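You operate a simulated robot arm through the tools that you are given. There is no shell and no other tool.

Carry out the task below with a simulated robot arm. There is one attempt and no reset: what you move stays moved.

Task
Test the green sample in the drink view well, lamp on, drink type set to match.
Fine: green is LIME, purple BERRY, orange PEACH; the screen must show MATCH; lamp off again after; cup and knob stay; fizz pad and arm untouched. Set down upright: what you pick out. Where these are worked on the way, their far stop is far enough and under half their travel is too little: switch marked view lamp.
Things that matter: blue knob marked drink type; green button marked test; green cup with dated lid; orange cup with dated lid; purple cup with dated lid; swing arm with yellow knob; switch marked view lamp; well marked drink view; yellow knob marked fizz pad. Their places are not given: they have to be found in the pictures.

It is judged by the outcome, as a careful person would: the job done as asked, and still so three seconds after it is handed in. It fails if anything else is knocked over, pushed out of place, dropped, spilled or broken.

Robot
A 5-joint arm with a two-finger parallel gripper, fixed in place. Base frame: the origin is at the foot of the arm, x ahead of it, y to its left, z up. Lengths are in mm, angles in degrees, forces in N, time in s.
It reaches about 1134 mm from its shoulder. Its first joint turns from -149.0 to 149.0 degrees. Payload 1.57 kg.
The tool frame sits at the grasp point between the pads (the TCP): z along the fingers, y along the line on which they close. The tips reach 30 mm beyond it. Largest opening 110 mm; finger width 24, thickness 12; the body of the gripper, 48 by 112 mm, starts 78 mm behind the TCP.
Orientation is that of the tool frame in the base frame, as [roll, pitch, yaw] about the fixed x, y, z axes, in that order (R = Rz(yaw) Ry(pitch) Rx(roll)). With the fingers straight down and closing along the base's y, the tool's x points along the base's -x, its y along +y and its z along -z.

Tools
- The arm moves only by the tool send_rows. Its arguments are lists of equal length, an entry for each row: "delta_pos": the shift along the tool's x, y, z in mm, a list of three; "dr": the turn, a rotation vector about the tool's x, y, z in degrees, a list of three. In form: {"delta_pos": [[x, y, z], ...], "dr": [[wx, wy, wz], ...]}. A call has 1 to 20 rows; each row is the pose to reach, as a shift and turn from the pose commanded when the call began, along the tool's axes at that moment. "fingers" is the opening, from 0 (shut) to 1 (fully open), set as the call begins (left out, the last holds). A row lasts 0.2 s, in which the tool goes at most 50 mm and 8.6 degrees; a call with a longer step from one row to the next is refused whole, and so is a gripper value outside its range. Where a pose cannot be reached the arm comes as near as it can. A force on the tool above 40 N (or 10 N above the force at the start of the call, whichever is more), or a blocked arm, ends the call early, and 0.2 s more pass. The fingers move at their own pace (about 153 mm/s each) and stop on an object; they squeeze with about 43 N. The grip force told is the motor's: it shows also when the fingers shut on nothing. Time passes only in rows, and 0.2 s behind the last, so rows that repeat a pose let the fingers close. It gives the time, the measured TCP pose, the force on the tool (base axes), the opening and the grip force at its end, in the units of the frame above (readings bear some noise), with the torque about the TCP (base axes, N m) and any sound that the robot's microphone picked up.
- Cameras (640 x 400 px; columns grow to the right, rows downward): "scene" is fixed at [410, 495.1, 1634.3]; the picture's right is [0.78, 0.63, 0.00], its down [0.54, -0.67, -0.51] and it looks along [-0.32, 0.40, -0.86] (base axes); focal length 336 px, centre (320, 200). "wrist" rides on the gripper at [70, 16, -141] in the tool frame; the picture's right is [-0.23, 0.97, 0.00], its down [-0.86, -0.20, -0.48] and it looks along [-0.47, -0.11, 0.88] (tool axes); focal length 222 px, centre (320, 200).
- snapshot(camera): a new picture of that camera. No time passes.
- raise_lower(by): slides the trunk up (or, below 0, down) by that many mm; the arm rides with it, the base frame stays. It gives what a move gives, with no picture.
- point_at(camera, pixels): for up to 12 pixels [column, row] of the newest picture of that camera ("zoom" is the newest enlarged one), the place [x, y, z] in the base frame of the surface seen there, good to about 3 mm, but the place of the scene camera against the robot may be out by one fixed shift of up to 25 mm in any direction. No time passes.
- close_up(camera, box): a new picture of the part [left, top, right, bottom] of that camera's present view, enlarged. No time passes.
- close_job(): hands the job in; it is judged then, once.

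Unless the task says otherwise, let go and move clear before handing in.

The tools are called after ">>>" by a JSON object that holds its "method" and its "body". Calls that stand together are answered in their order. send_rows: Moves the arm, as the interface text tells. Its arguments: {"type":"object","properties":{"delta_pos":{"type":"array"},"dr":{"type":"array"},"fingers":{"type":"number"}},"required":["delta_pos","dr"]} The other tools are called the same way: raise_lower (by) slides the trunk up or down; snapshot (camera) takes a picture; point_at (camera, pixels) gives the place of the surface under pixels of a picture; close_up (camera, box) takes an enlarged picture of a part of a camera's view; close_job () hands the job in.

At the start:

```text
clock: 0.0
ee_pos: [4.0, 644.6, 1193.7]
tcp_rot: [180.0, 0.0, -179.9]
contact_force: [-0.2, -0.3, 0.3]
moment: [-0.01, -0.02, -0.02]
finger_gap: 110.0
gripper_force: 0.0
trunk travel left (down, up): [-926.0, 44.0]
```

scene: 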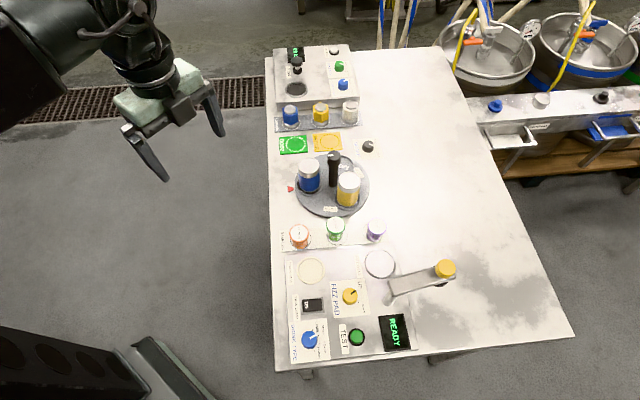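
wrist: 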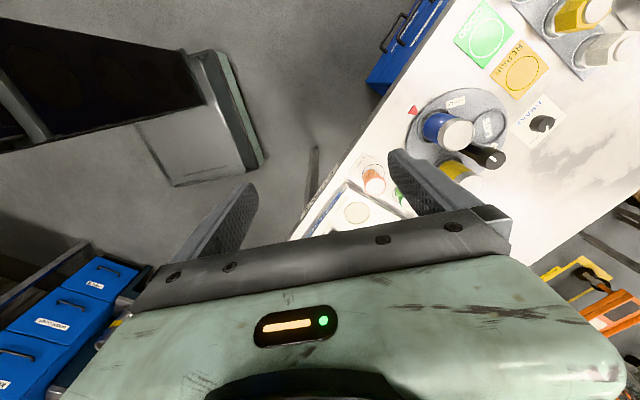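

The scene picture shows the table with the cups around (300,236), (336,228), (376,230), and a panel with wells, knobs and switch at the bottom (275-410, 250-365). I'll enlarge these areas first.

>>> {"method": "close_up", "body": {"camera": "scene", "box": [270, 245, 430, 365]}}

>>> {"method": "close_up", "body": {"camera": "scene", "box": [270, 200, 470, 325]}}

```text
3.33 times, centred on (350, 305) of scene
```

zoom: 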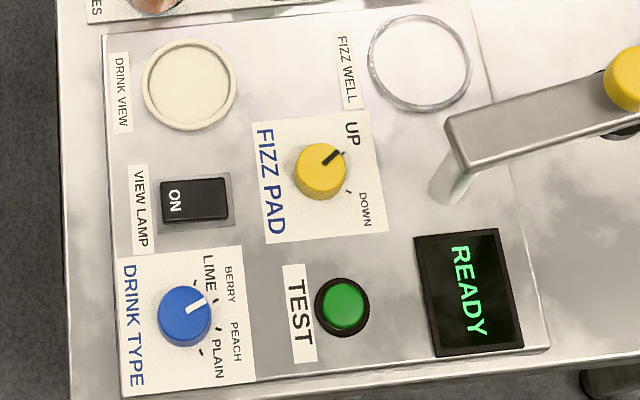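

```text
3.20 times, centred on (370, 262) of scene
```

zoom: 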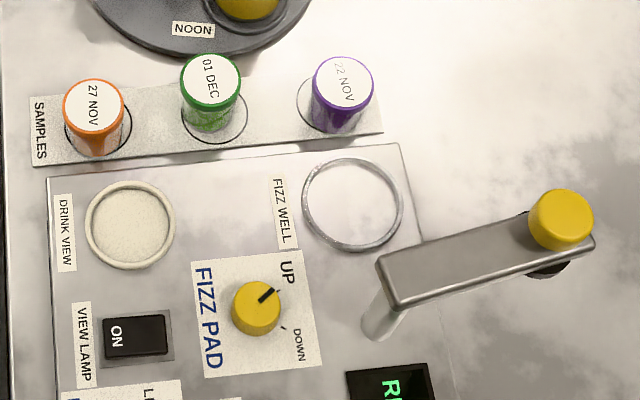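

The zoom shows the panel's wells, rocker, knobs and screen reading READY. I'll measure their places from the scene picture.

>>> {"method": "snapshot", "body": {"camera": "scene"}}

>>> {"method": "point_at", "body": {"camera": "scene", "pixels": [[300, 230], [336, 223], [376, 227], [311, 271], [380, 264], [350, 296], [312, 304], [310, 339], [357, 337], [395, 332], [445, 268], [393, 283]]}}

>>> {"method": "point_at", "body": {"camera": "scene", "pixels": [[275, 368], [573, 336], [268, 60], [437, 48], [335, 160], [309, 166], [348, 180], [305, 306], [319, 303], [340, 270], [288, 300], [330, 250]]}}

```text
taken
```

scene: 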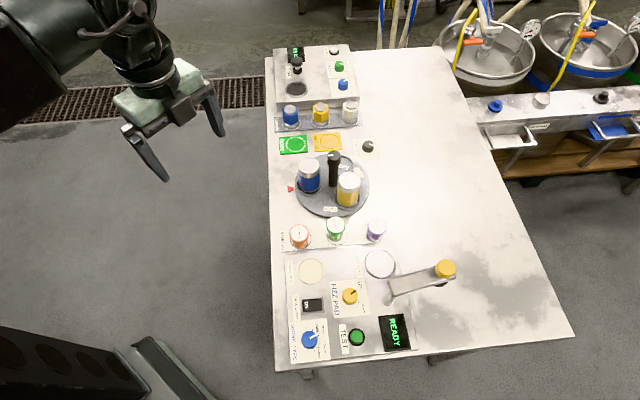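

```text
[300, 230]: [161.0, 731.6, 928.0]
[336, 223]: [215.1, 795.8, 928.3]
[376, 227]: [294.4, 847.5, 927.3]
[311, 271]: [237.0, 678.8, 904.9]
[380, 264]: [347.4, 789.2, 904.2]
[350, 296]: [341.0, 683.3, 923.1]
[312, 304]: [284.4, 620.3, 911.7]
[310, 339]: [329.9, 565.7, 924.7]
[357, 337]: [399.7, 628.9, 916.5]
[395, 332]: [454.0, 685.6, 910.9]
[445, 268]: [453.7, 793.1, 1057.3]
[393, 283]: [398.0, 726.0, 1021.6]
```

```text
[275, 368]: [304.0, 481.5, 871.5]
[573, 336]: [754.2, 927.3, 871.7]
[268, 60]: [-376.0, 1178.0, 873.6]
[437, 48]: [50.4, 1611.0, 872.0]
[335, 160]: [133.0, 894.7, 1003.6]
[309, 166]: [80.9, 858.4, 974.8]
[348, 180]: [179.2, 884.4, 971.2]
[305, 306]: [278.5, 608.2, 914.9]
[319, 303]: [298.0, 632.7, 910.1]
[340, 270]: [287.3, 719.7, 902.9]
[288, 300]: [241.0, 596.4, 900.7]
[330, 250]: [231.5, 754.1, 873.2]
```

Cups' tops sit near z 928, the panel near z 901, and the swing arm's top near z 1057. I'll move above the panel at the present height and look with the wrist camera.

>>> {"method": "send_rows", "body": {"delta_pos": [[-45, 0, 0], [-90, 0, 0], [-135, 0, 0], [-180, 0, 0], [-225, 0, 0], [-270, 0, 0], [-290, 0, 0], [-290, 0, 0]], "dr": [[0, 0, 0], [0, 0, 0], [0, 0, 0], [0, 0, 0], [0, 0, 0], [0, 0, 0], [0, 0, 0], [0, 0, 0]]}}

>>> {"method": "snapshot", "body": {"camera": "wrist"}}

>>> {"method": "snapshot", "body": {"camera": "scene"}}

```text
clock: 1.8
ee_pos: [294.8, 643.5, 1193.4]
tcp_rot: [-179.9, 0.0, -180.0]
contact_force: [-0.3, -0.3, 0.0]
moment: [0.01, 0.05, 0.0]
finger_gap: 110.2
gripper_force: 0.1
trunk travel left (down, up): [-926.0, 44.0]
```

```text
taken
```

wrist: 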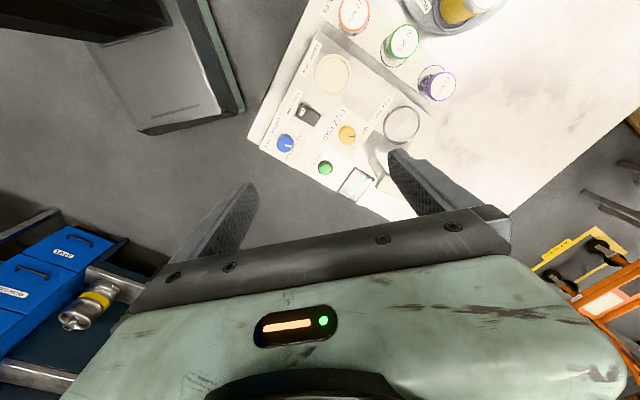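

```text
taken
```

scene: 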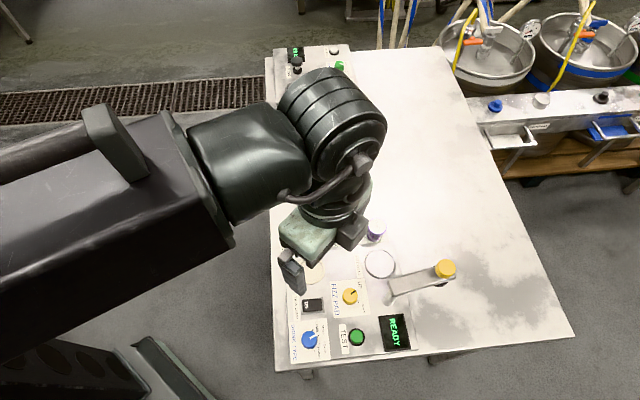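

The wrist picture shows the panel from (270,50) to (400,200) and the cups at (354,14), (402,40), (437,84). I'll enlarge it and measure with this camera.

>>> {"method": "close_up", "body": {"camera": "wrist", "box": [240, 20, 432, 200]}}

>>> {"method": "point_at", "body": {"camera": "wrist", "pixels": [[354, 14], [402, 40], [437, 84], [333, 73], [402, 123], [348, 134], [308, 114], [286, 143], [325, 167], [357, 184], [302, 112], [316, 117]]}}

```text
2.22 times, centred on (336, 110) of wrist
```

zoom: 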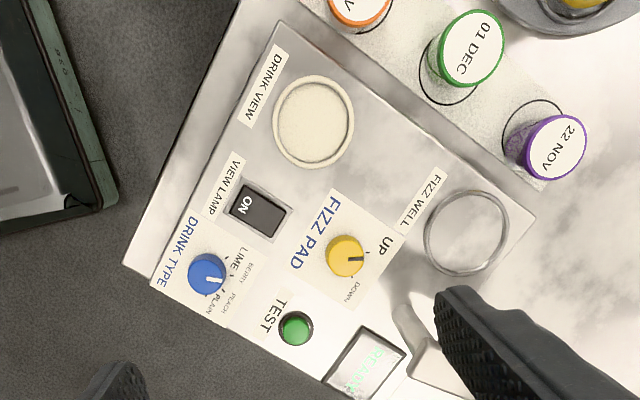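

```text
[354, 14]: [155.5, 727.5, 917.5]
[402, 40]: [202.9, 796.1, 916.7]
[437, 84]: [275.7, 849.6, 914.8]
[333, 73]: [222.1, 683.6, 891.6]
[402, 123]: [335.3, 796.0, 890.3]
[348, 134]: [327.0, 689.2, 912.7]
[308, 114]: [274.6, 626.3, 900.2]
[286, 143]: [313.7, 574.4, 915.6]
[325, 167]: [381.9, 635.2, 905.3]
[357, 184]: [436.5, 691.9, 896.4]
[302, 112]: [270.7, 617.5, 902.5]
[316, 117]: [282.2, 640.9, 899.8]
```

The wrist-measured points put the drink type knob at (314,574,~915), lamp switch at (275,626,~901), test button (382,635,905), drink view well (222,684,891), and green cup (203,796,917). I'll go lower over the blue knob to see its marks.

>>> {"method": "send_rows", "body": {"delta_pos": [[-4, -14, 35], [-8, -28, 70], [-12, -42, 105], [-16, -56, 140], [-19, -69, 165], [-19, -69, 165]], "dr": [[0, 0, 0], [0, 0, 0], [0, 0, 0], [0, 0, 0], [0, 0, 0], [0, 0, 0]]}}

>>> {"method": "snapshot", "body": {"camera": "wrist"}}

>>> {"method": "close_up", "body": {"camera": "wrist", "box": [260, 60, 380, 180]}}

```text
clock: 3.2
ee_pos: [309.1, 580.8, 1193.5]
tcp_rot: [179.9, 0.0, 179.9]
contact_force: [-0.3, -0.7, -0.3]
moment: [0.03, -0.01, -0.01]
finger_gap: 109.8
gripper_force: 0.1
out of reach, approached as far as the arm can: row 1, 2, 3, 4, 5, 6
trunk travel left (down, up): [-926.0, 44.0]
```

```text
taken
```

wrist: 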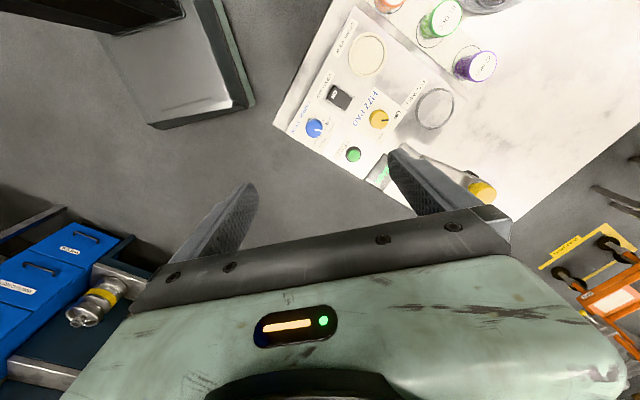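

```text
3.33 times, centred on (320, 120) of wrist
```

zoom: 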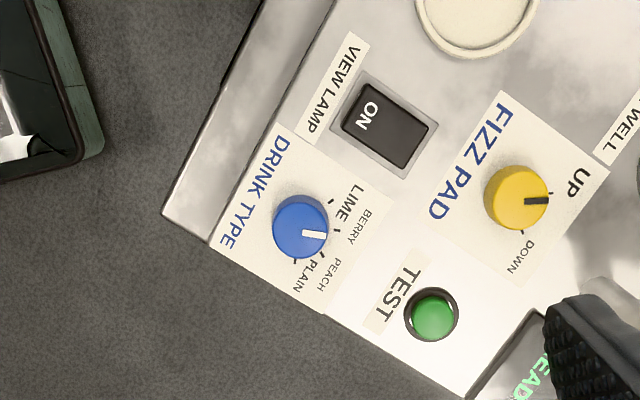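

The readings show the arm can't go lower at this trunk height (z stays 1193.5), so I need to lower the trunk. In the zoom the knob's pointer lies at (314,235), between BERRY and PEACH/PLAIN ticks. I'll lower the trunk in part and re-check.

>>> {"method": "raise_lower", "body": {"by": -120}}

>>> {"method": "snapshot", "body": {"camera": "wrist"}}

>>> {"method": "snapshot", "body": {"camera": "scene"}}

```text
clock: 4.7
ee_pos: [309.5, 582.2, 1072.9]
tcp_rot: [180.0, 0.0, -180.0]
contact_force: [-0.5, -0.4, 0.6]
moment: [-0.03, 0.03, 0.04]
finger_gap: 109.9
gripper_force: 0.0
trunk travel left (down, up): [-806.0, 164.0]
```

```text
taken
```

wrist: 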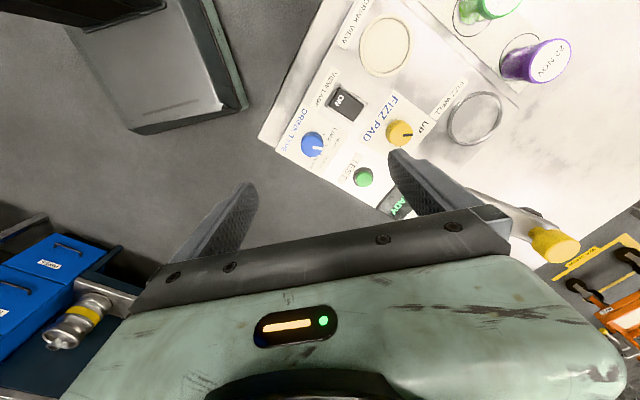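

```text
taken
```

scene: 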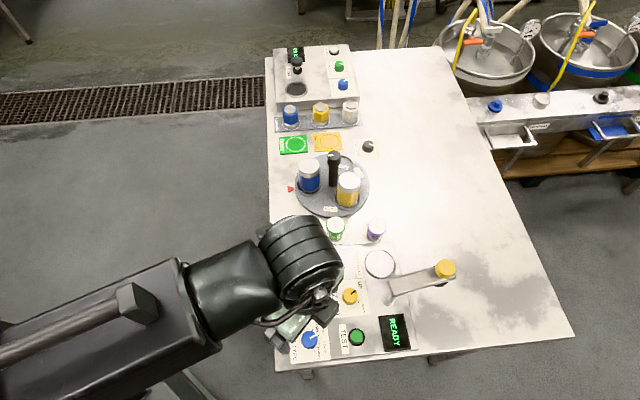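

The trunk move brought the tool to z 1073, and the knob is now at pixel (312,144). I'll enlarge the knob area.

>>> {"method": "close_up", "body": {"camera": "wrist", "box": [270, 90, 390, 210]}}

>>> {"method": "close_up", "body": {"camera": "wrist", "box": [290, 120, 340, 170]}}

```text
3.33 times, centred on (330, 150) of wrist
```

zoom: 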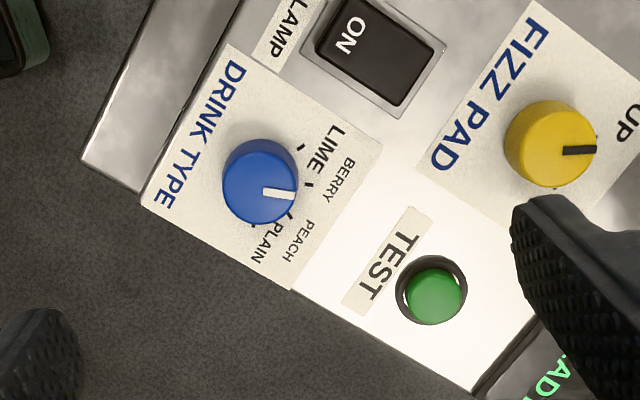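

```text
8.00 times, centred on (315, 145) of wrist
```

zoom: 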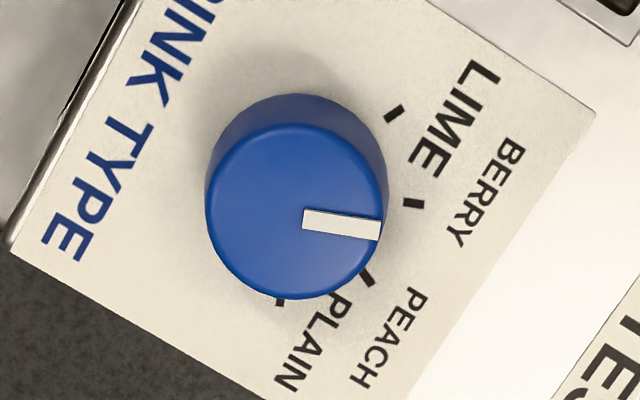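

The zoom shows the knob's pointer at image angle ~8°, aimed at the BERRY tick (411,203); the LIME tick is at (393,113), about 44° counterclockwise seen from above. I'll measure points on the knob, panel, rocker and button.

>>> {"method": "point_at", "body": {"camera": "zoom", "pixels": [[295, 212], [207, 212], [383, 212], [295, 295], [295, 128], [393, 113], [411, 203], [367, 277], [281, 302], [300, 105], [120, 190], [500, 300]]}}

>>> {"method": "close_up", "body": {"camera": "wrist", "box": [310, 60, 390, 140]}}

```text
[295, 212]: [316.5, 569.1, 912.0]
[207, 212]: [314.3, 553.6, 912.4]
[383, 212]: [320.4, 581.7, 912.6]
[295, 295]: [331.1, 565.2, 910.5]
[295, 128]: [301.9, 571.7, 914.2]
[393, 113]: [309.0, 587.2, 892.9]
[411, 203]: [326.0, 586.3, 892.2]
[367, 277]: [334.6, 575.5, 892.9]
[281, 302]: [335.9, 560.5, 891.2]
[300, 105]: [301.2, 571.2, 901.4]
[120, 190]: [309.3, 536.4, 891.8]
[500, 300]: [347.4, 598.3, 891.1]
```

```text
5.00 times, centred on (350, 100) of wrist
```

zoom: 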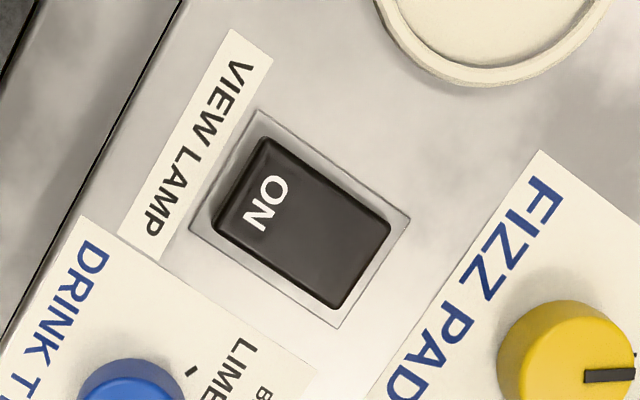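

Knob centre is (316.5, 568.8), top z 912, panel z ~891.5. Now I'll measure the rocker's ends in this zoom, to tell which end stands up.

>>> {"method": "point_at", "body": {"camera": "zoom", "pixels": [[245, 185], [262, 150], [225, 215], [300, 220], [360, 250], [380, 225], [340, 295], [268, 125], [390, 240], [200, 230], [335, 318], [480, 10]]}}

>>> {"method": "close_up", "body": {"camera": "scene", "box": [270, 200, 410, 290]}}

```text
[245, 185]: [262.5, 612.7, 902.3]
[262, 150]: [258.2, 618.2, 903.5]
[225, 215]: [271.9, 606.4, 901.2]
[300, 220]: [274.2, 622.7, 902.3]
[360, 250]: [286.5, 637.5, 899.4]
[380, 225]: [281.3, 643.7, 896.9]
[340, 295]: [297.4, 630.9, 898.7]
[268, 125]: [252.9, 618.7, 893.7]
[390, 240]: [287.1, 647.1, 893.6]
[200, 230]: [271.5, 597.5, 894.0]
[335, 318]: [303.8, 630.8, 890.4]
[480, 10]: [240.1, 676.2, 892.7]
```

```text
4.44 times, centred on (340, 245) of scene
```

zoom: 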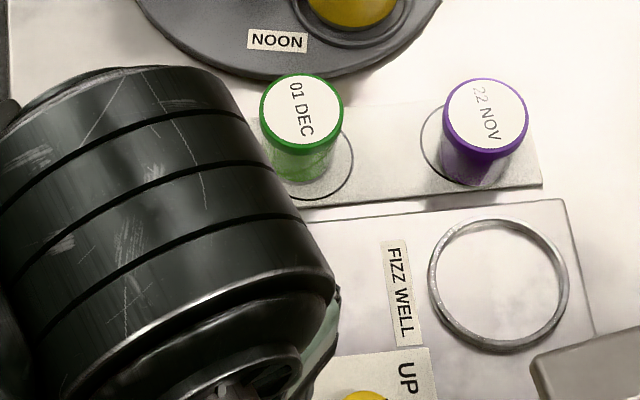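

The rocker's ON end is at z ~903 and the other end at ~898, so the ON end is up and the lamp is off. I'll raise the arm a little, testing how the commanded pose behaves, before lowering the trunk further.

>>> {"method": "send_rows", "body": {"delta_pos": [[0, 0, -40], [0, 0, -80], [0, 0, -120], [0, 0, -150], [0, 0, -150]], "dr": [[0, 0, 0], [0, 0, 0], [0, 0, 0], [0, 0, 0], [0, 0, 0]]}}

```text
clock: 5.9
ee_pos: [309.1, 582.6, 1072.5]
tcp_rot: [180.0, 0.0, 180.0]
contact_force: [-0.1, -0.1, -0.6]
moment: [0.03, -0.02, 0.01]
finger_gap: 110.1
gripper_force: 0.1
out of reach, approached as far as the arm can: row 1, 2, 3, 4, 5
trunk travel left (down, up): [-806.0, 164.0]
```

The tool did not move, as the commanded pose seems to lag below. I'll raise by another 150 and see.

>>> {"method": "send_rows", "body": {"delta_pos": [[0, 0, -40], [0, 0, -80], [0, 0, -120], [0, 0, -150], [0, 0, -150]], "dr": [[0, 0, 0], [0, 0, 0], [0, 0, 0], [0, 0, 0], [0, 0, 0]]}}

```text
clock: 7.1
ee_pos: [316.4, 579.8, 1073.0]
tcp_rot: [-180.0, -0.1, 179.9]
contact_force: [-0.3, -0.2, 0.1]
moment: [-0.02, 0.0, -0.01]
finger_gap: 110.2
gripper_force: 0.1
out of reach, approached as far as the arm can: row 1, 2, 3, 4, 5
trunk travel left (down, up): [-806.0, 164.0]
```

Neither lowering nor raising along the tool axis works here while the trunk moves it freely, so height seems to come from the trunk. I'll send a zero shift to see whether the present commanded pose counts as reachable.

>>> {"method": "send_rows", "body": {"delta_pos": [[0, 0, 0]], "dr": [[0, 0, 0]]}}

```text
clock: 7.5
ee_pos: [316.8, 579.3, 1072.6]
tcp_rot: [-180.0, 0.0, -180.0]
contact_force: [0.2, -0.3, -0.1]
moment: [0.04, 0.0, 0.01]
finger_gap: 109.9
gripper_force: 0.1
trunk travel left (down, up): [-806.0, 164.0]
```

A zero shift is fine, so the command resets to the reached pose. I'll test a small radial outward shift combined with a small lift to learn what the arm can do.

>>> {"method": "send_rows", "body": {"delta_pos": [[0, 0, -10], [0, 0, -10]], "dr": [[0, 0, 0], [0, 0, 0]]}}

>>> {"method": "send_rows", "body": {"delta_pos": [[-14, 26, 0], [-14, 26, 0]], "dr": [[0, 0, 0], [0, 0, 0]]}}

```text
clock: 8.1
ee_pos: [316.5, 578.6, 1073.0]
tcp_rot: [180.0, 0.0, -180.0]
contact_force: [0.0, -0.6, 0.0]
moment: [0.02, 0.03, 0.01]
finger_gap: 109.8
gripper_force: 0.1
out of reach, approached as far as the arm can: row 1, 2
trunk travel left (down, up): [-806.0, 164.0]
```

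```text
clock: 8.7
ee_pos: [329.8, 604.5, 1073.1]
tcp_rot: [180.0, 0.1, 179.9]
contact_force: [0.6, 0.2, 0.0]
moment: [-0.04, -0.04, 0.02]
finger_gap: 110.0
gripper_force: 0.1
trunk travel left (down, up): [-806.0, 164.0]
```

Horizontal moves work and vertical ones don't, so the trunk gives the height. I'll check how high the arm's links ride above the tool, to know what they clear when lowered.

>>> {"method": "snapshot", "body": {"camera": "scene"}}

>>> {"method": "point_at", "body": {"camera": "scene", "pixels": [[300, 250], [330, 270], [335, 290], [270, 240], [230, 270], [200, 330], [120, 300], [60, 330], [330, 310], [300, 330], [220, 345], [180, 260]]}}

```text
taken
```

scene: 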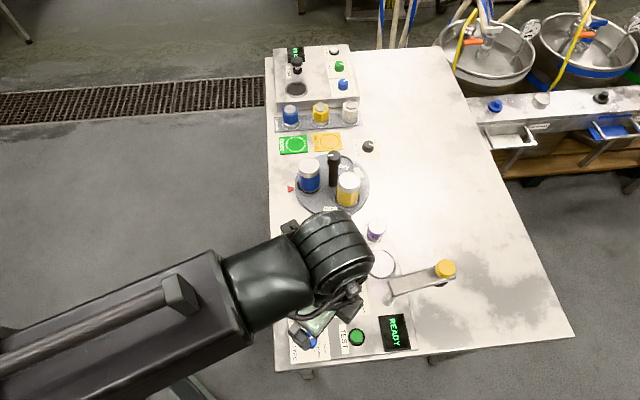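

```text
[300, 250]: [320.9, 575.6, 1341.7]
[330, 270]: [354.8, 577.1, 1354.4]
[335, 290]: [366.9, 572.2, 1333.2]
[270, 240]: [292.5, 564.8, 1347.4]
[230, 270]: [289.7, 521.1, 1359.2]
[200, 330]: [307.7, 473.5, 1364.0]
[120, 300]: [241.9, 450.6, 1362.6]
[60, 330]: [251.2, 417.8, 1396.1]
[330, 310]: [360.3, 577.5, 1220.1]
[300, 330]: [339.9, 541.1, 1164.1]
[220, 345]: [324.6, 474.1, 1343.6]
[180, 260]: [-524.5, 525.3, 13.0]
```

The arm's links ride about 200 mm above the tool, clear of everything on the table. I'll move over the blue knob and turn the tool 45° so the fingers close along the panel's long side.

>>> {"method": "send_rows", "body": {"delta_pos": [[2, -6, 0], [4, -12, 0], [7, -18, 0], [9, -24, 0], [11, -30, 0], [13.3, -35.7, 0], [13.3, -35.7, 0]], "dr": [[0, 0, 7.5], [0, 0, 15], [0, 0, 22.5], [0, 0, 30], [0, 0, 37.5], [0, 0, 45], [0, 0, 45]]}}

>>> {"method": "snapshot", "body": {"camera": "wrist"}}

```text
clock: 10.3
ee_pos: [314.6, 567.9, 1073.6]
tcp_rot: [-179.9, -0.1, 134.9]
contact_force: [-0.3, 0.6, -0.2]
moment: [0.04, -0.02, 0.01]
finger_gap: 109.9
gripper_force: 0.0
out of reach, approached as far as the arm can: row 6
trunk travel left (down, up): [-806.0, 164.0]
```

```text
taken
```

wrist: 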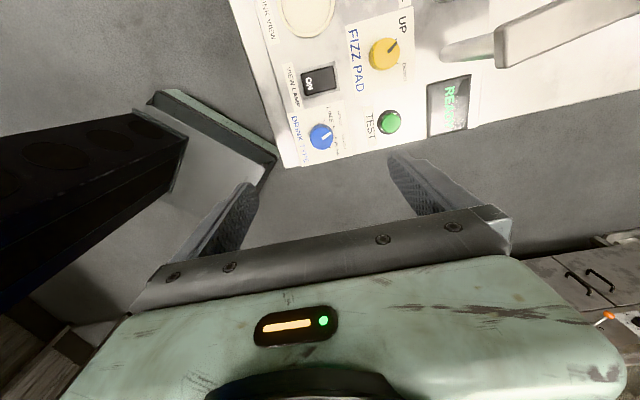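

The tool is over the knob at yaw 135, and the knob shows at (321,137). I'll enlarge and measure its centre again.

>>> {"method": "close_up", "body": {"camera": "wrist", "box": [290, 106, 350, 166]}}

>>> {"method": "point_at", "body": {"camera": "zoom", "pixels": [[320, 200], [200, 300], [450, 300]]}}

```text
6.67 times, centred on (320, 136) of wrist
```

zoom: 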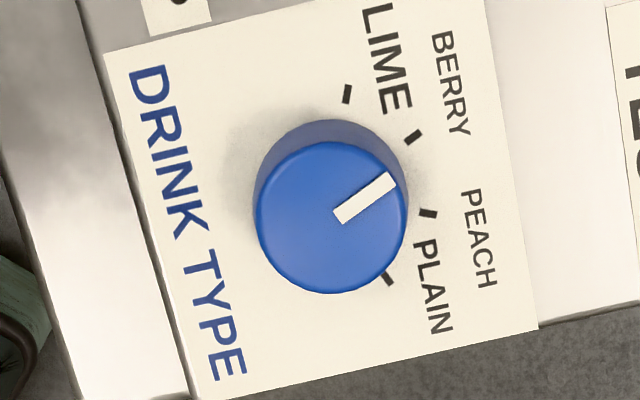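

```text
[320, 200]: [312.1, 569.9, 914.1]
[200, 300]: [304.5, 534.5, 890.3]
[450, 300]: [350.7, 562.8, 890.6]
```

Pointer angle (−34°) matches the BERRY tick; LIME is 44.4° counterclockwise. I'll get the knob's rim points for an exact centre.

>>> {"method": "point_at", "body": {"camera": "zoom", "pixels": [[258, 216], [404, 216], [331, 146], [331, 288], [331, 216], [280, 165], [382, 268], [382, 165], [280, 268], [347, 94], [413, 137], [388, 278]]}}

```text
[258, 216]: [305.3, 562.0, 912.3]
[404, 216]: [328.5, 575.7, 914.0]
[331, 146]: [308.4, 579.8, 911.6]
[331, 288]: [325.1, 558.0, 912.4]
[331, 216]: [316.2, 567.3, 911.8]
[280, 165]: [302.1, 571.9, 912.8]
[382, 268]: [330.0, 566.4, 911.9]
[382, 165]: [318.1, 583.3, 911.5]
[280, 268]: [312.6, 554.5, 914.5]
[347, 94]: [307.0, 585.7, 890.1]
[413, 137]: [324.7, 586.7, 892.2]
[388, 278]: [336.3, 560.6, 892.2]
```

The knob centre is (316.3, 568.9). I'll set the fingers to about 60 mm and read the pose again to correct it.

>>> {"method": "send_rows", "body": {"delta_pos": [[0, 0, 0], [0, 0, 0], [0, 0, 0]], "dr": [[0, 0, 0], [0, 0, 0], [0, 0, 0]], "fingers": 0.55}}

>>> {"method": "send_rows", "body": {"delta_pos": [[0, 0, 0]], "dr": [[0, 0, 0]]}}

```text
clock: 11.1
ee_pos: [315.3, 566.8, 1074.0]
tcp_rot: [-179.9, 0.0, 135.0]
contact_force: [-0.2, 0.3, 0.1]
moment: [0.03, 0.0, -0.01]
finger_gap: 60.5
gripper_force: 0.1
trunk travel left (down, up): [-806.0, 164.0]
```

```text
clock: 11.5
ee_pos: [315.4, 567.6, 1072.6]
tcp_rot: [180.0, 0.0, 135.0]
contact_force: [-0.3, 0.8, 0.0]
moment: [0.04, 0.0, 0.03]
finger_gap: 60.5
gripper_force: 0.0
trunk travel left (down, up): [-806.0, 164.0]
```

The pose reads about (315.3, 567.4), 1–2 mm off, so I'll nudge it along tool y and then lower the trunk by 130 mm to just above the knob.

>>> {"method": "send_rows", "body": {"delta_pos": [[0.3, 1.9, 0], [0.3, 1.9, 0]], "dr": [[0, 0, 0], [0, 0, 0]]}}

>>> {"method": "raise_lower", "body": {"by": -125}}

>>> {"method": "snapshot", "body": {"camera": "wrist"}}

```text
clock: 12.1
ee_pos: [316.0, 569.0, 1074.5]
tcp_rot: [-180.0, -0.1, 135.0]
contact_force: [0.2, -0.2, -0.6]
moment: [-0.02, 0.0, 0.02]
finger_gap: 60.5
gripper_force: 0.1
out of reach, approached as far as the arm can: row 1, 2
trunk travel left (down, up): [-806.0, 164.0]
```

```text
clock: 13.6
ee_pos: [315.8, 568.6, 948.4]
tcp_rot: [-180.0, 0.1, 135.0]
contact_force: [-0.5, 0.2, 0.2]
moment: [-0.01, 0.0, 0.0]
finger_gap: 60.9
gripper_force: 0.0
trunk travel left (down, up): [-681.0, 289.0]
```

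```text
taken
```

wrist: 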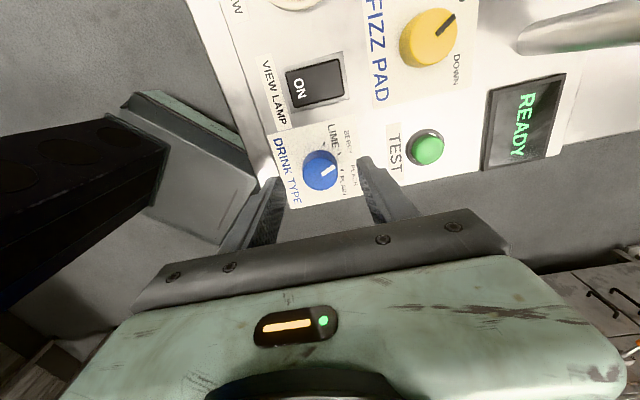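

The knob at (320,170) sits midway between the fingers, whose tips are at about z 918. I'll lower 20 mm more, so the tips are at ~898, then close.

>>> {"method": "raise_lower", "body": {"by": -20}}

>>> {"method": "close_up", "body": {"camera": "wrist", "box": [220, 90, 460, 240]}}

```text
clock: 14.3
ee_pos: [316.9, 568.2, 928.7]
tcp_rot: [-179.9, 0.0, 134.9]
contact_force: [-0.3, -0.5, 0.0]
moment: [0.02, 0.02, 0.0]
finger_gap: 60.4
gripper_force: 0.1
trunk travel left (down, up): [-661.0, 309.0]
```

```text
2.67 times, centred on (340, 165) of wrist
```

zoom: 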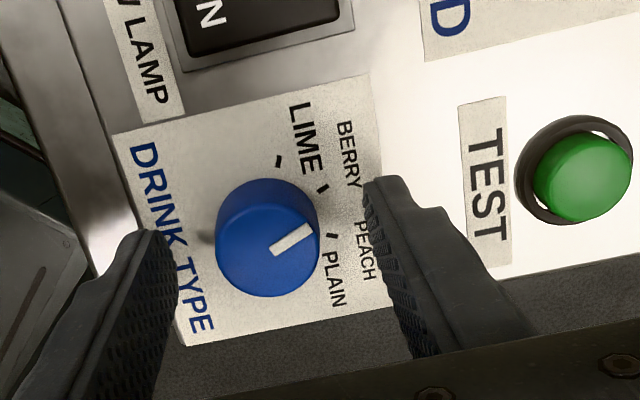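

The knob is centred between the fingertips in the zoom (tips at (160,250) and (385,200)). I'll close on it.

>>> {"method": "send_rows", "body": {"delta_pos": [[0, 0, 0], [0, 0, 0], [0, 0, 0]], "dr": [[0, 0, 0], [0, 0, 0], [0, 0, 0]], "fingers": 0.0}}

>>> {"method": "close_up", "body": {"camera": "wrist", "box": [220, 90, 460, 240]}}

```text
clock: 15.1
ee_pos: [316.3, 569.4, 928.1]
tcp_rot: [180.0, 0.0, 135.0]
contact_force: [-0.8, -1.0, -0.8]
moment: [-0.06, 0.04, 0.02]
finger_gap: 32.0
gripper_force: 40.8
trunk travel left (down, up): [-661.0, 309.0]
```

```text
2.67 times, centred on (340, 165) of wrist
```

zoom: 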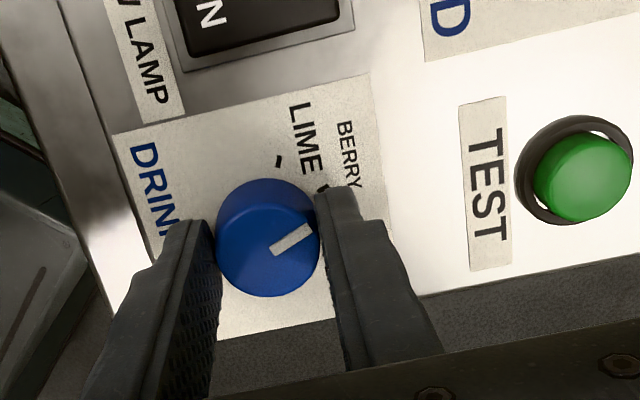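

The knob is held (gap 32 mm, 41 N, little side force). I'll turn it 44.5° counterclockwise as seen from above, to LIME.

>>> {"method": "send_rows", "body": {"delta_pos": [[0, 0, 0], [0, 0, 0], [0, 0, 0], [0, 0, 0], [0, 0, 0], [0, 0, 0], [0, 0, 0], [0, 0, 0]], "dr": [[0, 0, -6.5], [0, 0, -13], [0, 0, -19.5], [0, 0, -26], [0, 0, -32.5], [0, 0, -39], [0, 0, -44.5], [0, 0, -44.5]]}}

>>> {"method": "snapshot", "body": {"camera": "wrist"}}

```text
clock: 16.9
ee_pos: [316.2, 570.2, 928.5]
tcp_rot: [-179.8, 0.0, 179.7]
contact_force: [-4.7, -13.6, -12.1]
moment: [-0.43, -0.06, -0.01]
finger_gap: 31.9
gripper_force: 40.5
trunk travel left (down, up): [-661.0, 309.0]
```

```text
taken
```

wrist: 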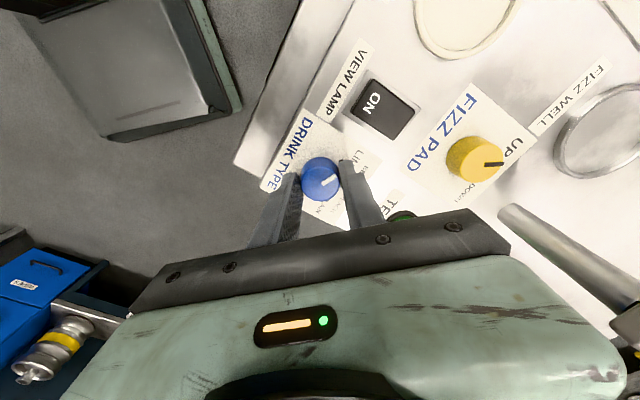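

The tool turned to yaw 179.7 with a side force of ~14 N. I'll enlarge to see where the pointer stands against the LIME tick before letting go.

>>> {"method": "close_up", "body": {"camera": "wrist", "box": [260, 120, 400, 240]}}

```text
3.33 times, centred on (330, 180) of wrist
```

zoom: 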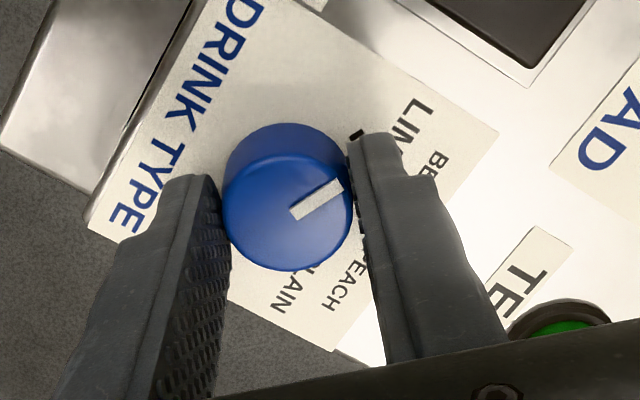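

The pointer turned with the tool and seems near the LIME tick at (357,133). I'll open the fingers and check.

>>> {"method": "send_rows", "body": {"delta_pos": [[0, 0, 0], [0, 0, 0], [0, 0, 0]], "dr": [[0, 0, 0], [0, 0, 0], [0, 0, 0]], "fingers": 0.5}}

>>> {"method": "raise_lower", "body": {"by": 100}}

>>> {"method": "snapshot", "body": {"camera": "wrist"}}

>>> {"method": "close_up", "body": {"camera": "wrist", "box": [290, 110, 350, 170]}}

```text
clock: 17.7
ee_pos: [316.3, 569.5, 927.9]
tcp_rot: [-180.0, 0.0, 179.5]
contact_force: [0.0, 0.0, -0.4]
moment: [0.01, 0.01, 0.02]
finger_gap: 55.0
gripper_force: 0.1
trunk travel left (down, up): [-661.0, 309.0]
```

```text
clock: 19.0
ee_pos: [315.4, 569.3, 1027.3]
tcp_rot: [-180.0, 0.1, 179.5]
contact_force: [0.5, 1.0, -0.5]
moment: [0.0, -0.01, 0.01]
finger_gap: 55.2
gripper_force: 0.0
trunk travel left (down, up): [-761.0, 209.0]
```

```text
taken
```

wrist: 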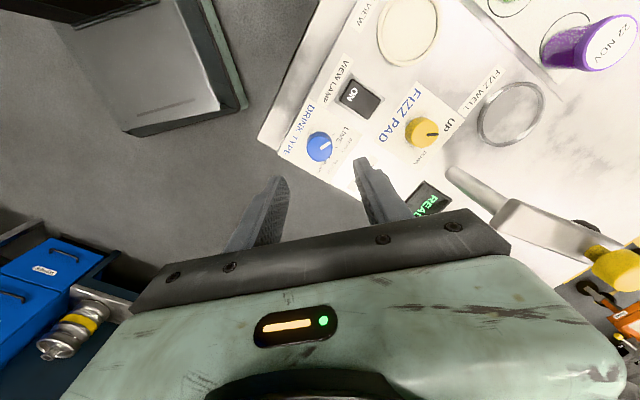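

```text
6.67 times, centred on (320, 140) of wrist
```

zoom: 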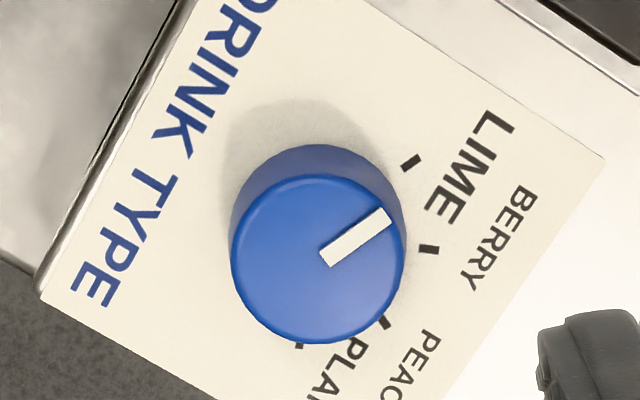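

The pointer (−37°) now lines up with the LIME tick (−35°), so the knob is set. Next I'll move over the green cup near (203,796), turning back to yaw 135 so the fingers close along the row of cups' panel axis, and look.

>>> {"method": "send_rows", "body": {"delta_pos": [[18, 37, 0], [37, 75, 0], [56, 113, 0], [75, 151, 0], [93, 189, 0], [112, 227, 0], [112, 227, 0]], "dr": [[0, 0, 7.5], [0, 0, 15], [0, 0, 22.5], [0, 0, 30], [0, 0, 37.5], [0, 0, 44.5], [0, 0, 44.5]], "fingers": 0.68}}

>>> {"method": "snapshot", "body": {"camera": "wrist"}}

>>> {"method": "snapshot", "body": {"camera": "scene"}}

```text
clock: 20.6
ee_pos: [206.0, 798.8, 1028.1]
tcp_rot: [-180.0, 0.0, 134.9]
contact_force: [-1.1, -0.2, 0.2]
moment: [-0.02, 0.02, -0.01]
finger_gap: 75.0
gripper_force: 0.0
trunk travel left (down, up): [-761.0, 209.0]
```

```text
taken
```

wrist: 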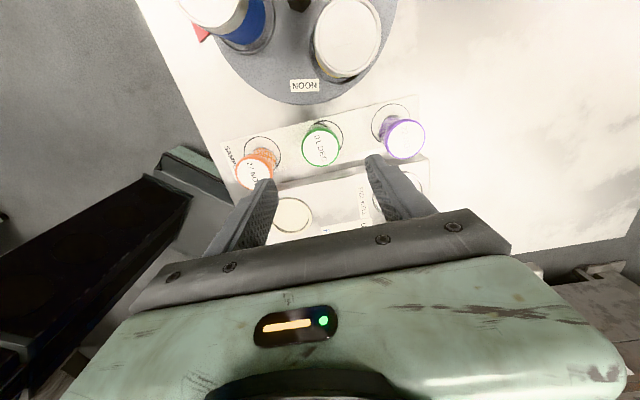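

```text
taken
```

scene: 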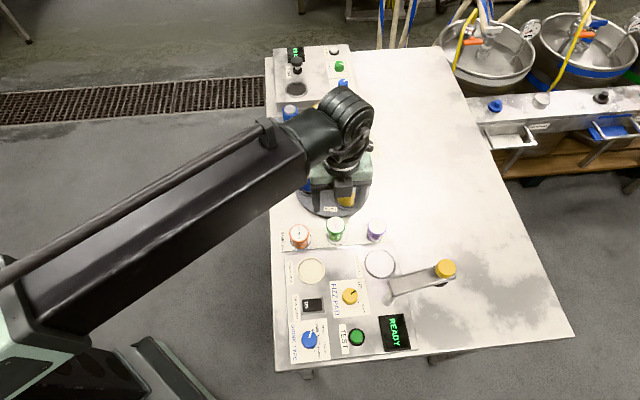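

The green lid is at (322,145) between the fingers, with orange at (255,170) and purple at (403,138). I'll enlarge and measure the lid and plate.

>>> {"method": "close_up", "body": {"camera": "wrist", "box": [230, 80, 430, 205]}}

>>> {"method": "point_at", "body": {"camera": "wrist", "pixels": [[322, 145], [304, 147], [340, 143], [322, 126], [322, 163], [309, 132], [335, 158], [255, 170], [403, 138], [290, 140], [360, 150], [310, 102]]}}

```text
3.20 times, centred on (330, 142) of wrist
```

zoom: 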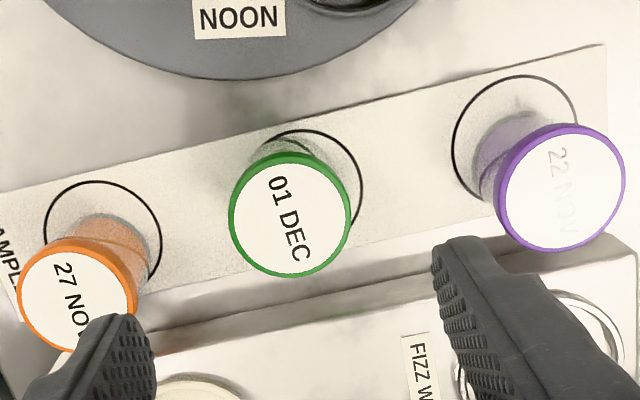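

```text
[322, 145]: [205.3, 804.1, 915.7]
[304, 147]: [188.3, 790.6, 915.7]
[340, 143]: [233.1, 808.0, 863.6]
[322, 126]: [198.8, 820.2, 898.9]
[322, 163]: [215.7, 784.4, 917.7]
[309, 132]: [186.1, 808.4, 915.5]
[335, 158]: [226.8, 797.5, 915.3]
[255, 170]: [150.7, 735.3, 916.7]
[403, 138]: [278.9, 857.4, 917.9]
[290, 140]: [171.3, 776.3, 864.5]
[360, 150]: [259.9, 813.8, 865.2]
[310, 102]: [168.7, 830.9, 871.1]
```

I'll get lid rim points from the zoom for an exact centre, plus the panel's edge near the cup.

>>> {"method": "point_at", "body": {"camera": "zoom", "pixels": [[236, 217], [346, 215], [290, 160], [291, 272], [291, 215], [252, 177], [330, 255], [331, 176], [252, 255], [291, 320], [200, 330], [240, 75]]}}

```text
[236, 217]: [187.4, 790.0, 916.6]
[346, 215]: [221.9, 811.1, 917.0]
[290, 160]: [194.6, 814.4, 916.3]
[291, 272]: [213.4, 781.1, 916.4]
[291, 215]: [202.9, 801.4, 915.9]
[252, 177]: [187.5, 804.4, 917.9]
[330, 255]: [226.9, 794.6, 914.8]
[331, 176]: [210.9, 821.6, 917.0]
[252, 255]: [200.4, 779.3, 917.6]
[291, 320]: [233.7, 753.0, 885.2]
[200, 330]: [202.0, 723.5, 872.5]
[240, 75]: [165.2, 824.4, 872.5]
```

The lid's centre is about (205.4, 799.6), top z 916.5, plate z ~864, so the tool is within 1–2 mm. I'll nudge 1.5 mm along tool x and lower the trunk by 95 mm, then look.

>>> {"method": "send_rows", "body": {"delta_pos": [[1.5, 0, 0], [1.5, 0, 0]], "dr": [[0, 0, 0], [0, 0, 0]]}}

>>> {"method": "raise_lower", "body": {"by": -75}}

>>> {"method": "snapshot", "body": {"camera": "wrist"}}

```text
clock: 21.2
ee_pos: [203.0, 798.6, 1028.7]
tcp_rot: [179.9, 0.0, 135.0]
contact_force: [-0.1, 0.3, -0.4]
moment: [0.0, -0.04, -0.03]
finger_gap: 75.0
gripper_force: 0.0
trunk travel left (down, up): [-761.0, 209.0]
```

```text
clock: 22.4
ee_pos: [205.9, 797.9, 953.8]
tcp_rot: [180.0, 0.1, 135.0]
contact_force: [0.6, -0.2, 0.3]
moment: [-0.03, 0.01, -0.05]
finger_gap: 74.9
gripper_force: 0.0
trunk travel left (down, up): [-686.0, 284.0]
```

```text
taken
```

wrist: 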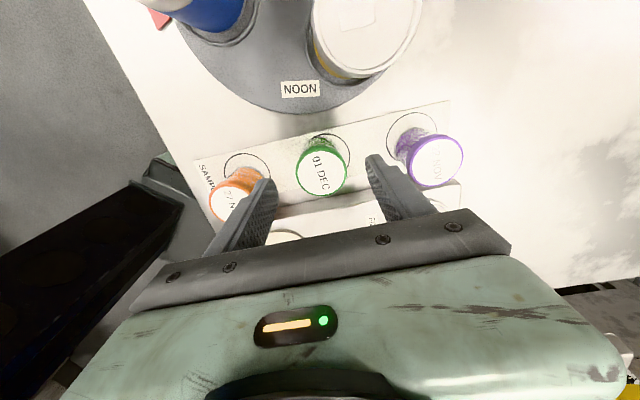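

The green lid (321,172) is centred between the fingers, with ~12 mm to the orange cup. I'll narrow to 68 mm and lower 50 mm so the tips are at ~z 874, around the cup.

>>> {"method": "send_rows", "body": {"delta_pos": [[0, 0, 0], [0, 0, 0]], "dr": [[0, 0, 0], [0, 0, 0]], "fingers": 0.62}}

>>> {"method": "raise_lower", "body": {"by": -50}}

>>> {"method": "snapshot", "body": {"camera": "wrist"}}

```text
clock: 23.0
ee_pos: [205.2, 798.5, 953.0]
tcp_rot: [-179.9, 0.0, 134.9]
contact_force: [-0.2, 1.1, -0.2]
moment: [0.02, -0.02, -0.04]
finger_gap: 68.3
gripper_force: 0.1
trunk travel left (down, up): [-686.0, 284.0]
```

```text
clock: 23.9
ee_pos: [204.8, 798.8, 903.3]
tcp_rot: [-179.9, 0.0, 135.1]
contact_force: [0.1, -0.2, 0.1]
moment: [0.01, 0.0, 0.04]
finger_gap: 68.2
gripper_force: 0.1
trunk travel left (down, up): [-636.0, 334.0]
```

```text
taken
```

wrist: 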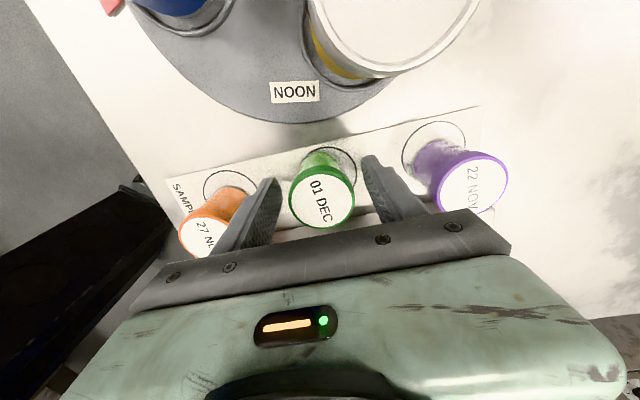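

The cup stands between the fingers with clearance both sides. I'll close on it.

>>> {"method": "send_rows", "body": {"delta_pos": [[0, 0, 0], [0, 0, 0], [0, 0, 0], [0, 0, 0]], "dr": [[0, 0, 0], [0, 0, 0], [0, 0, 0], [0, 0, 0]], "fingers": 0.0}}

>>> {"method": "close_up", "body": {"camera": "wrist", "box": [200, 100, 440, 250]}}

```text
clock: 24.9
ee_pos: [204.3, 798.3, 903.1]
tcp_rot: [-180.0, 0.0, 135.0]
contact_force: [0.2, -0.1, 1.6]
moment: [-0.03, -0.02, 0.0]
finger_gap: 43.0
gripper_force: 43.0
trunk travel left (down, up): [-636.0, 334.0]
```

```text
2.67 times, centred on (320, 175) of wrist
```

zoom: 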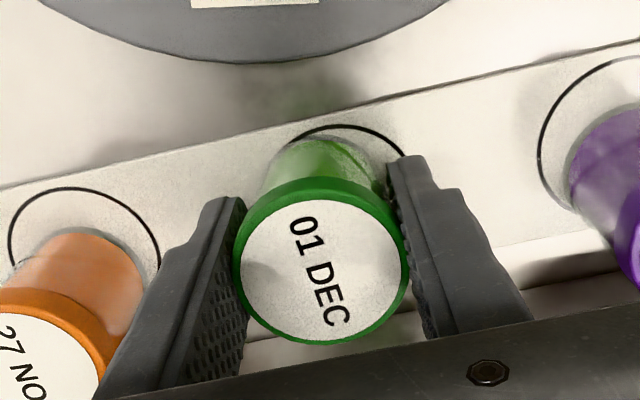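

The cup is held at 43 mm by its lid with 43 N. I'll lift it 15 mm, check, and then higher.

>>> {"method": "raise_lower", "body": {"by": 15}}

>>> {"method": "raise_lower", "body": {"by": 85}}

>>> {"method": "snapshot", "body": {"camera": "wrist"}}

>>> {"method": "snapshot", "body": {"camera": "scene"}}

```text
clock: 25.5
ee_pos: [204.8, 799.9, 918.3]
tcp_rot: [-180.0, 0.0, 135.0]
contact_force: [-0.8, -0.8, -1.1]
moment: [0.02, 0.03, -0.03]
finger_gap: 43.1
gripper_force: 43.9
trunk travel left (down, up): [-651.0, 319.0]
```

```text
clock: 26.7
ee_pos: [203.3, 798.7, 1002.8]
tcp_rot: [179.9, 0.1, 135.0]
contact_force: [-0.4, 0.0, -0.7]
moment: [-0.01, 0.02, 0.02]
finger_gap: 42.9
gripper_force: 42.7
trunk travel left (down, up): [-736.0, 234.0]
```

```text
taken
```

wrist: 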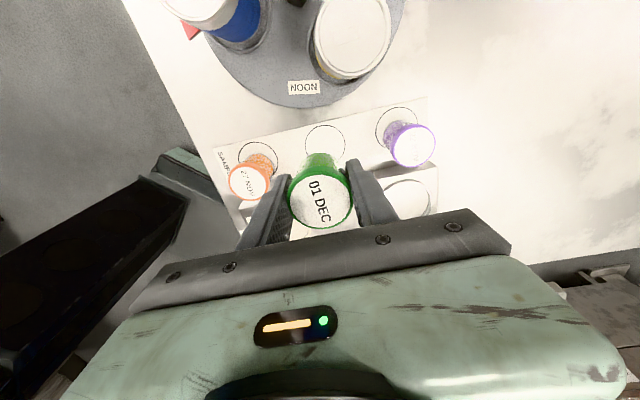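

```text
taken
```

scene: 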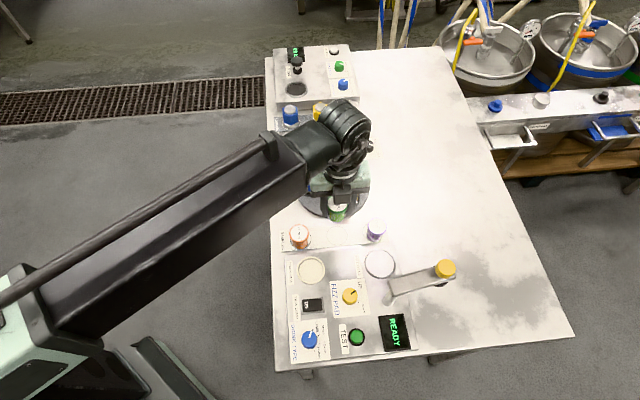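

The cup is up and clear. I'll carry it past the drink view well to about (264,642) so the wrist camera can see the well beyond the cup.

>>> {"method": "send_rows", "body": {"delta_pos": [[-30, -14, 0], [-62, -28, 0], [-93, -42, 0], [-124, -56, 0], [-153, -68.6, 0], [-153, -68.6, 0]], "dr": [[0, 0, 0], [0, 0, 0], [0, 0, 0], [0, 0, 0], [0, 0, 0], [0, 0, 0]]}}

>>> {"method": "snapshot", "body": {"camera": "wrist"}}

>>> {"method": "close_up", "body": {"camera": "wrist", "box": [270, 80, 380, 180]}}

```text
clock: 28.1
ee_pos: [264.9, 641.9, 1003.1]
tcp_rot: [-180.0, 0.0, 135.0]
contact_force: [-0.4, -1.1, 0.3]
moment: [0.0, 0.02, 0.03]
finger_gap: 43.0
gripper_force: 42.3
trunk travel left (down, up): [-736.0, 234.0]
```

```text
taken
```

wrist: 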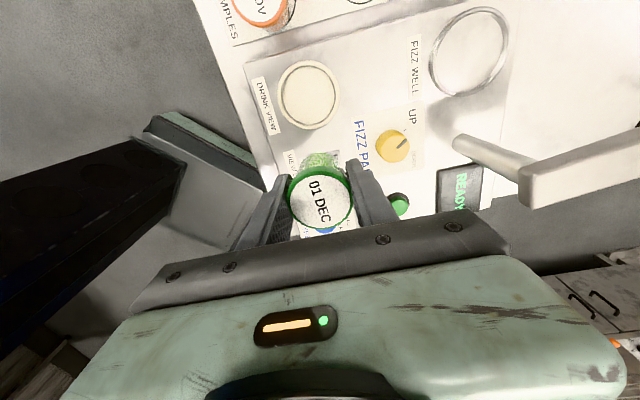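

```text
4.00 times, centred on (325, 130) of wrist
```

zoom: 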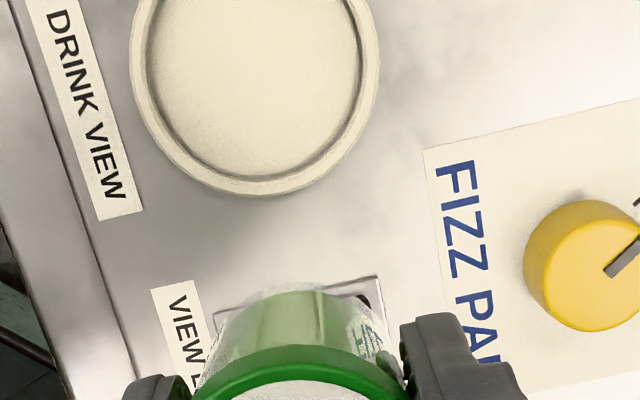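

The well shows at (308,94), a cream dish with a raised rim. I'll enlarge and measure its rim and floor.

>>> {"method": "close_up", "body": {"camera": "wrist", "box": [268, 55, 348, 135]}}

>>> {"method": "point_at", "body": {"camera": "wrist", "pixels": [[308, 94], [280, 97], [337, 92], [309, 64], [307, 125], [287, 74], [330, 117], [330, 72], [286, 117], [308, 84], [308, 104], [308, 135]]}}

```text
5.00 times, centred on (308, 95) of wrist
```

zoom: 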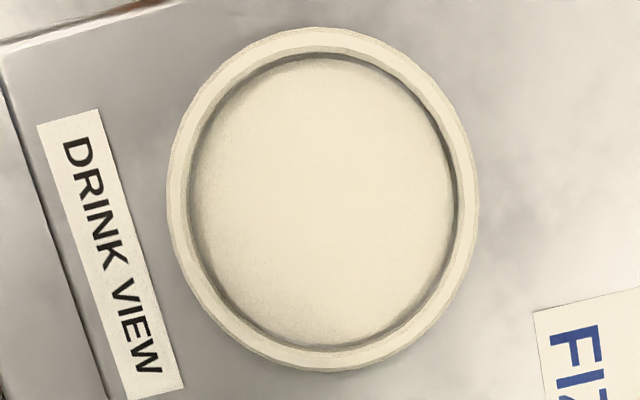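

```text
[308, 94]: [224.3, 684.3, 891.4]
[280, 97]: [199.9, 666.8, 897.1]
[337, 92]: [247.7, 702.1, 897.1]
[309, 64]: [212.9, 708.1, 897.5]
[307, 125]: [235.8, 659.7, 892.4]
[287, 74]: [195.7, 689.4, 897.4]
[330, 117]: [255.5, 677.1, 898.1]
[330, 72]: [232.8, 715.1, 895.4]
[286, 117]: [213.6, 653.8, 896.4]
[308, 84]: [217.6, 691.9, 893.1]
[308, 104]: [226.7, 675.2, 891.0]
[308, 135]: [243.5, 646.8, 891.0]
```

The rim top is at z ~897 and the floor ~891. I'll take rim points in the zoom for the exact centre.

>>> {"method": "point_at", "body": {"camera": "zoom", "pixels": [[176, 200], [470, 200], [323, 36], [323, 362], [220, 80], [428, 320], [428, 85], [218, 315], [323, 199], [200, 200], [445, 200], [323, 335]]}}

```text
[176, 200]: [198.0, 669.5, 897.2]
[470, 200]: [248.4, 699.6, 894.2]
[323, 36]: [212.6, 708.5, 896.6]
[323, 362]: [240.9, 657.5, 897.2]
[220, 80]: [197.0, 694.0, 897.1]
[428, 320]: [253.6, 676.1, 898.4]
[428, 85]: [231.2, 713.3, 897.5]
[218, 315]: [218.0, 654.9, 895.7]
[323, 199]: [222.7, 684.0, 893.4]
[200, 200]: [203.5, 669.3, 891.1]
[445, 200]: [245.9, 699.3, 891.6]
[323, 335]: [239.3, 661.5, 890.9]
```

The well's centre is (225.0, 684.2), inner width ~54 mm, so the cup base fits easily. I'll move the cup over it and check from the scene camera.

>>> {"method": "send_rows", "body": {"delta_pos": [[20, 0.6, 0], [40, 1.2, 0], [58.1, 1.7, 0], [58.1, 1.7, 0]], "dr": [[0, 0, 0], [0, 0, 0], [0, 0, 0], [0, 0, 0]]}}

>>> {"method": "raise_lower", "body": {"by": -45}}

>>> {"method": "snapshot", "body": {"camera": "wrist"}}

>>> {"method": "close_up", "body": {"camera": "scene", "box": [260, 210, 400, 310]}}

```text
clock: 29.1
ee_pos: [223.0, 685.6, 1002.4]
tcp_rot: [-180.0, 0.0, 135.1]
contact_force: [-0.3, 0.0, -0.4]
moment: [0.01, -0.01, -0.02]
finger_gap: 42.7
gripper_force: 43.0
trunk travel left (down, up): [-736.0, 234.0]
```

```text
clock: 30.0
ee_pos: [223.0, 684.9, 958.7]
tcp_rot: [-179.9, 0.0, 135.0]
contact_force: [0.2, 0.6, -1.8]
moment: [-0.03, -0.01, -0.01]
finger_gap: 42.9
gripper_force: 43.5
trunk travel left (down, up): [-691.0, 279.0]
```

```text
taken
```

wrist: 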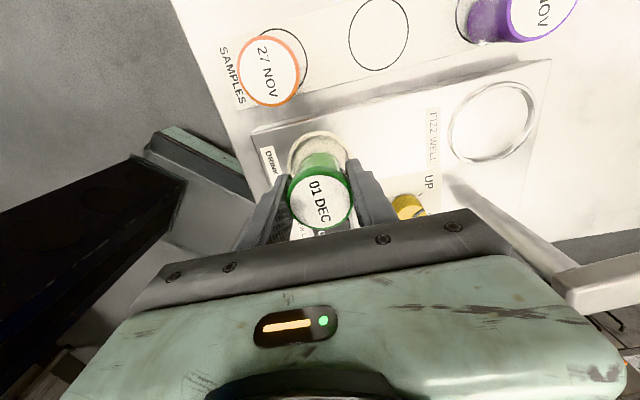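

```text
4.00 times, centred on (330, 260) of scene
```

zoom: 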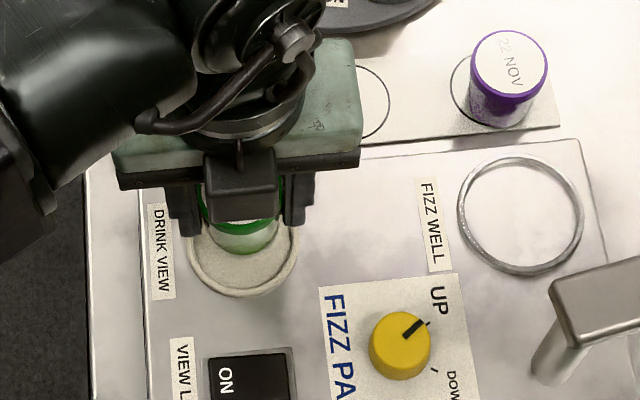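

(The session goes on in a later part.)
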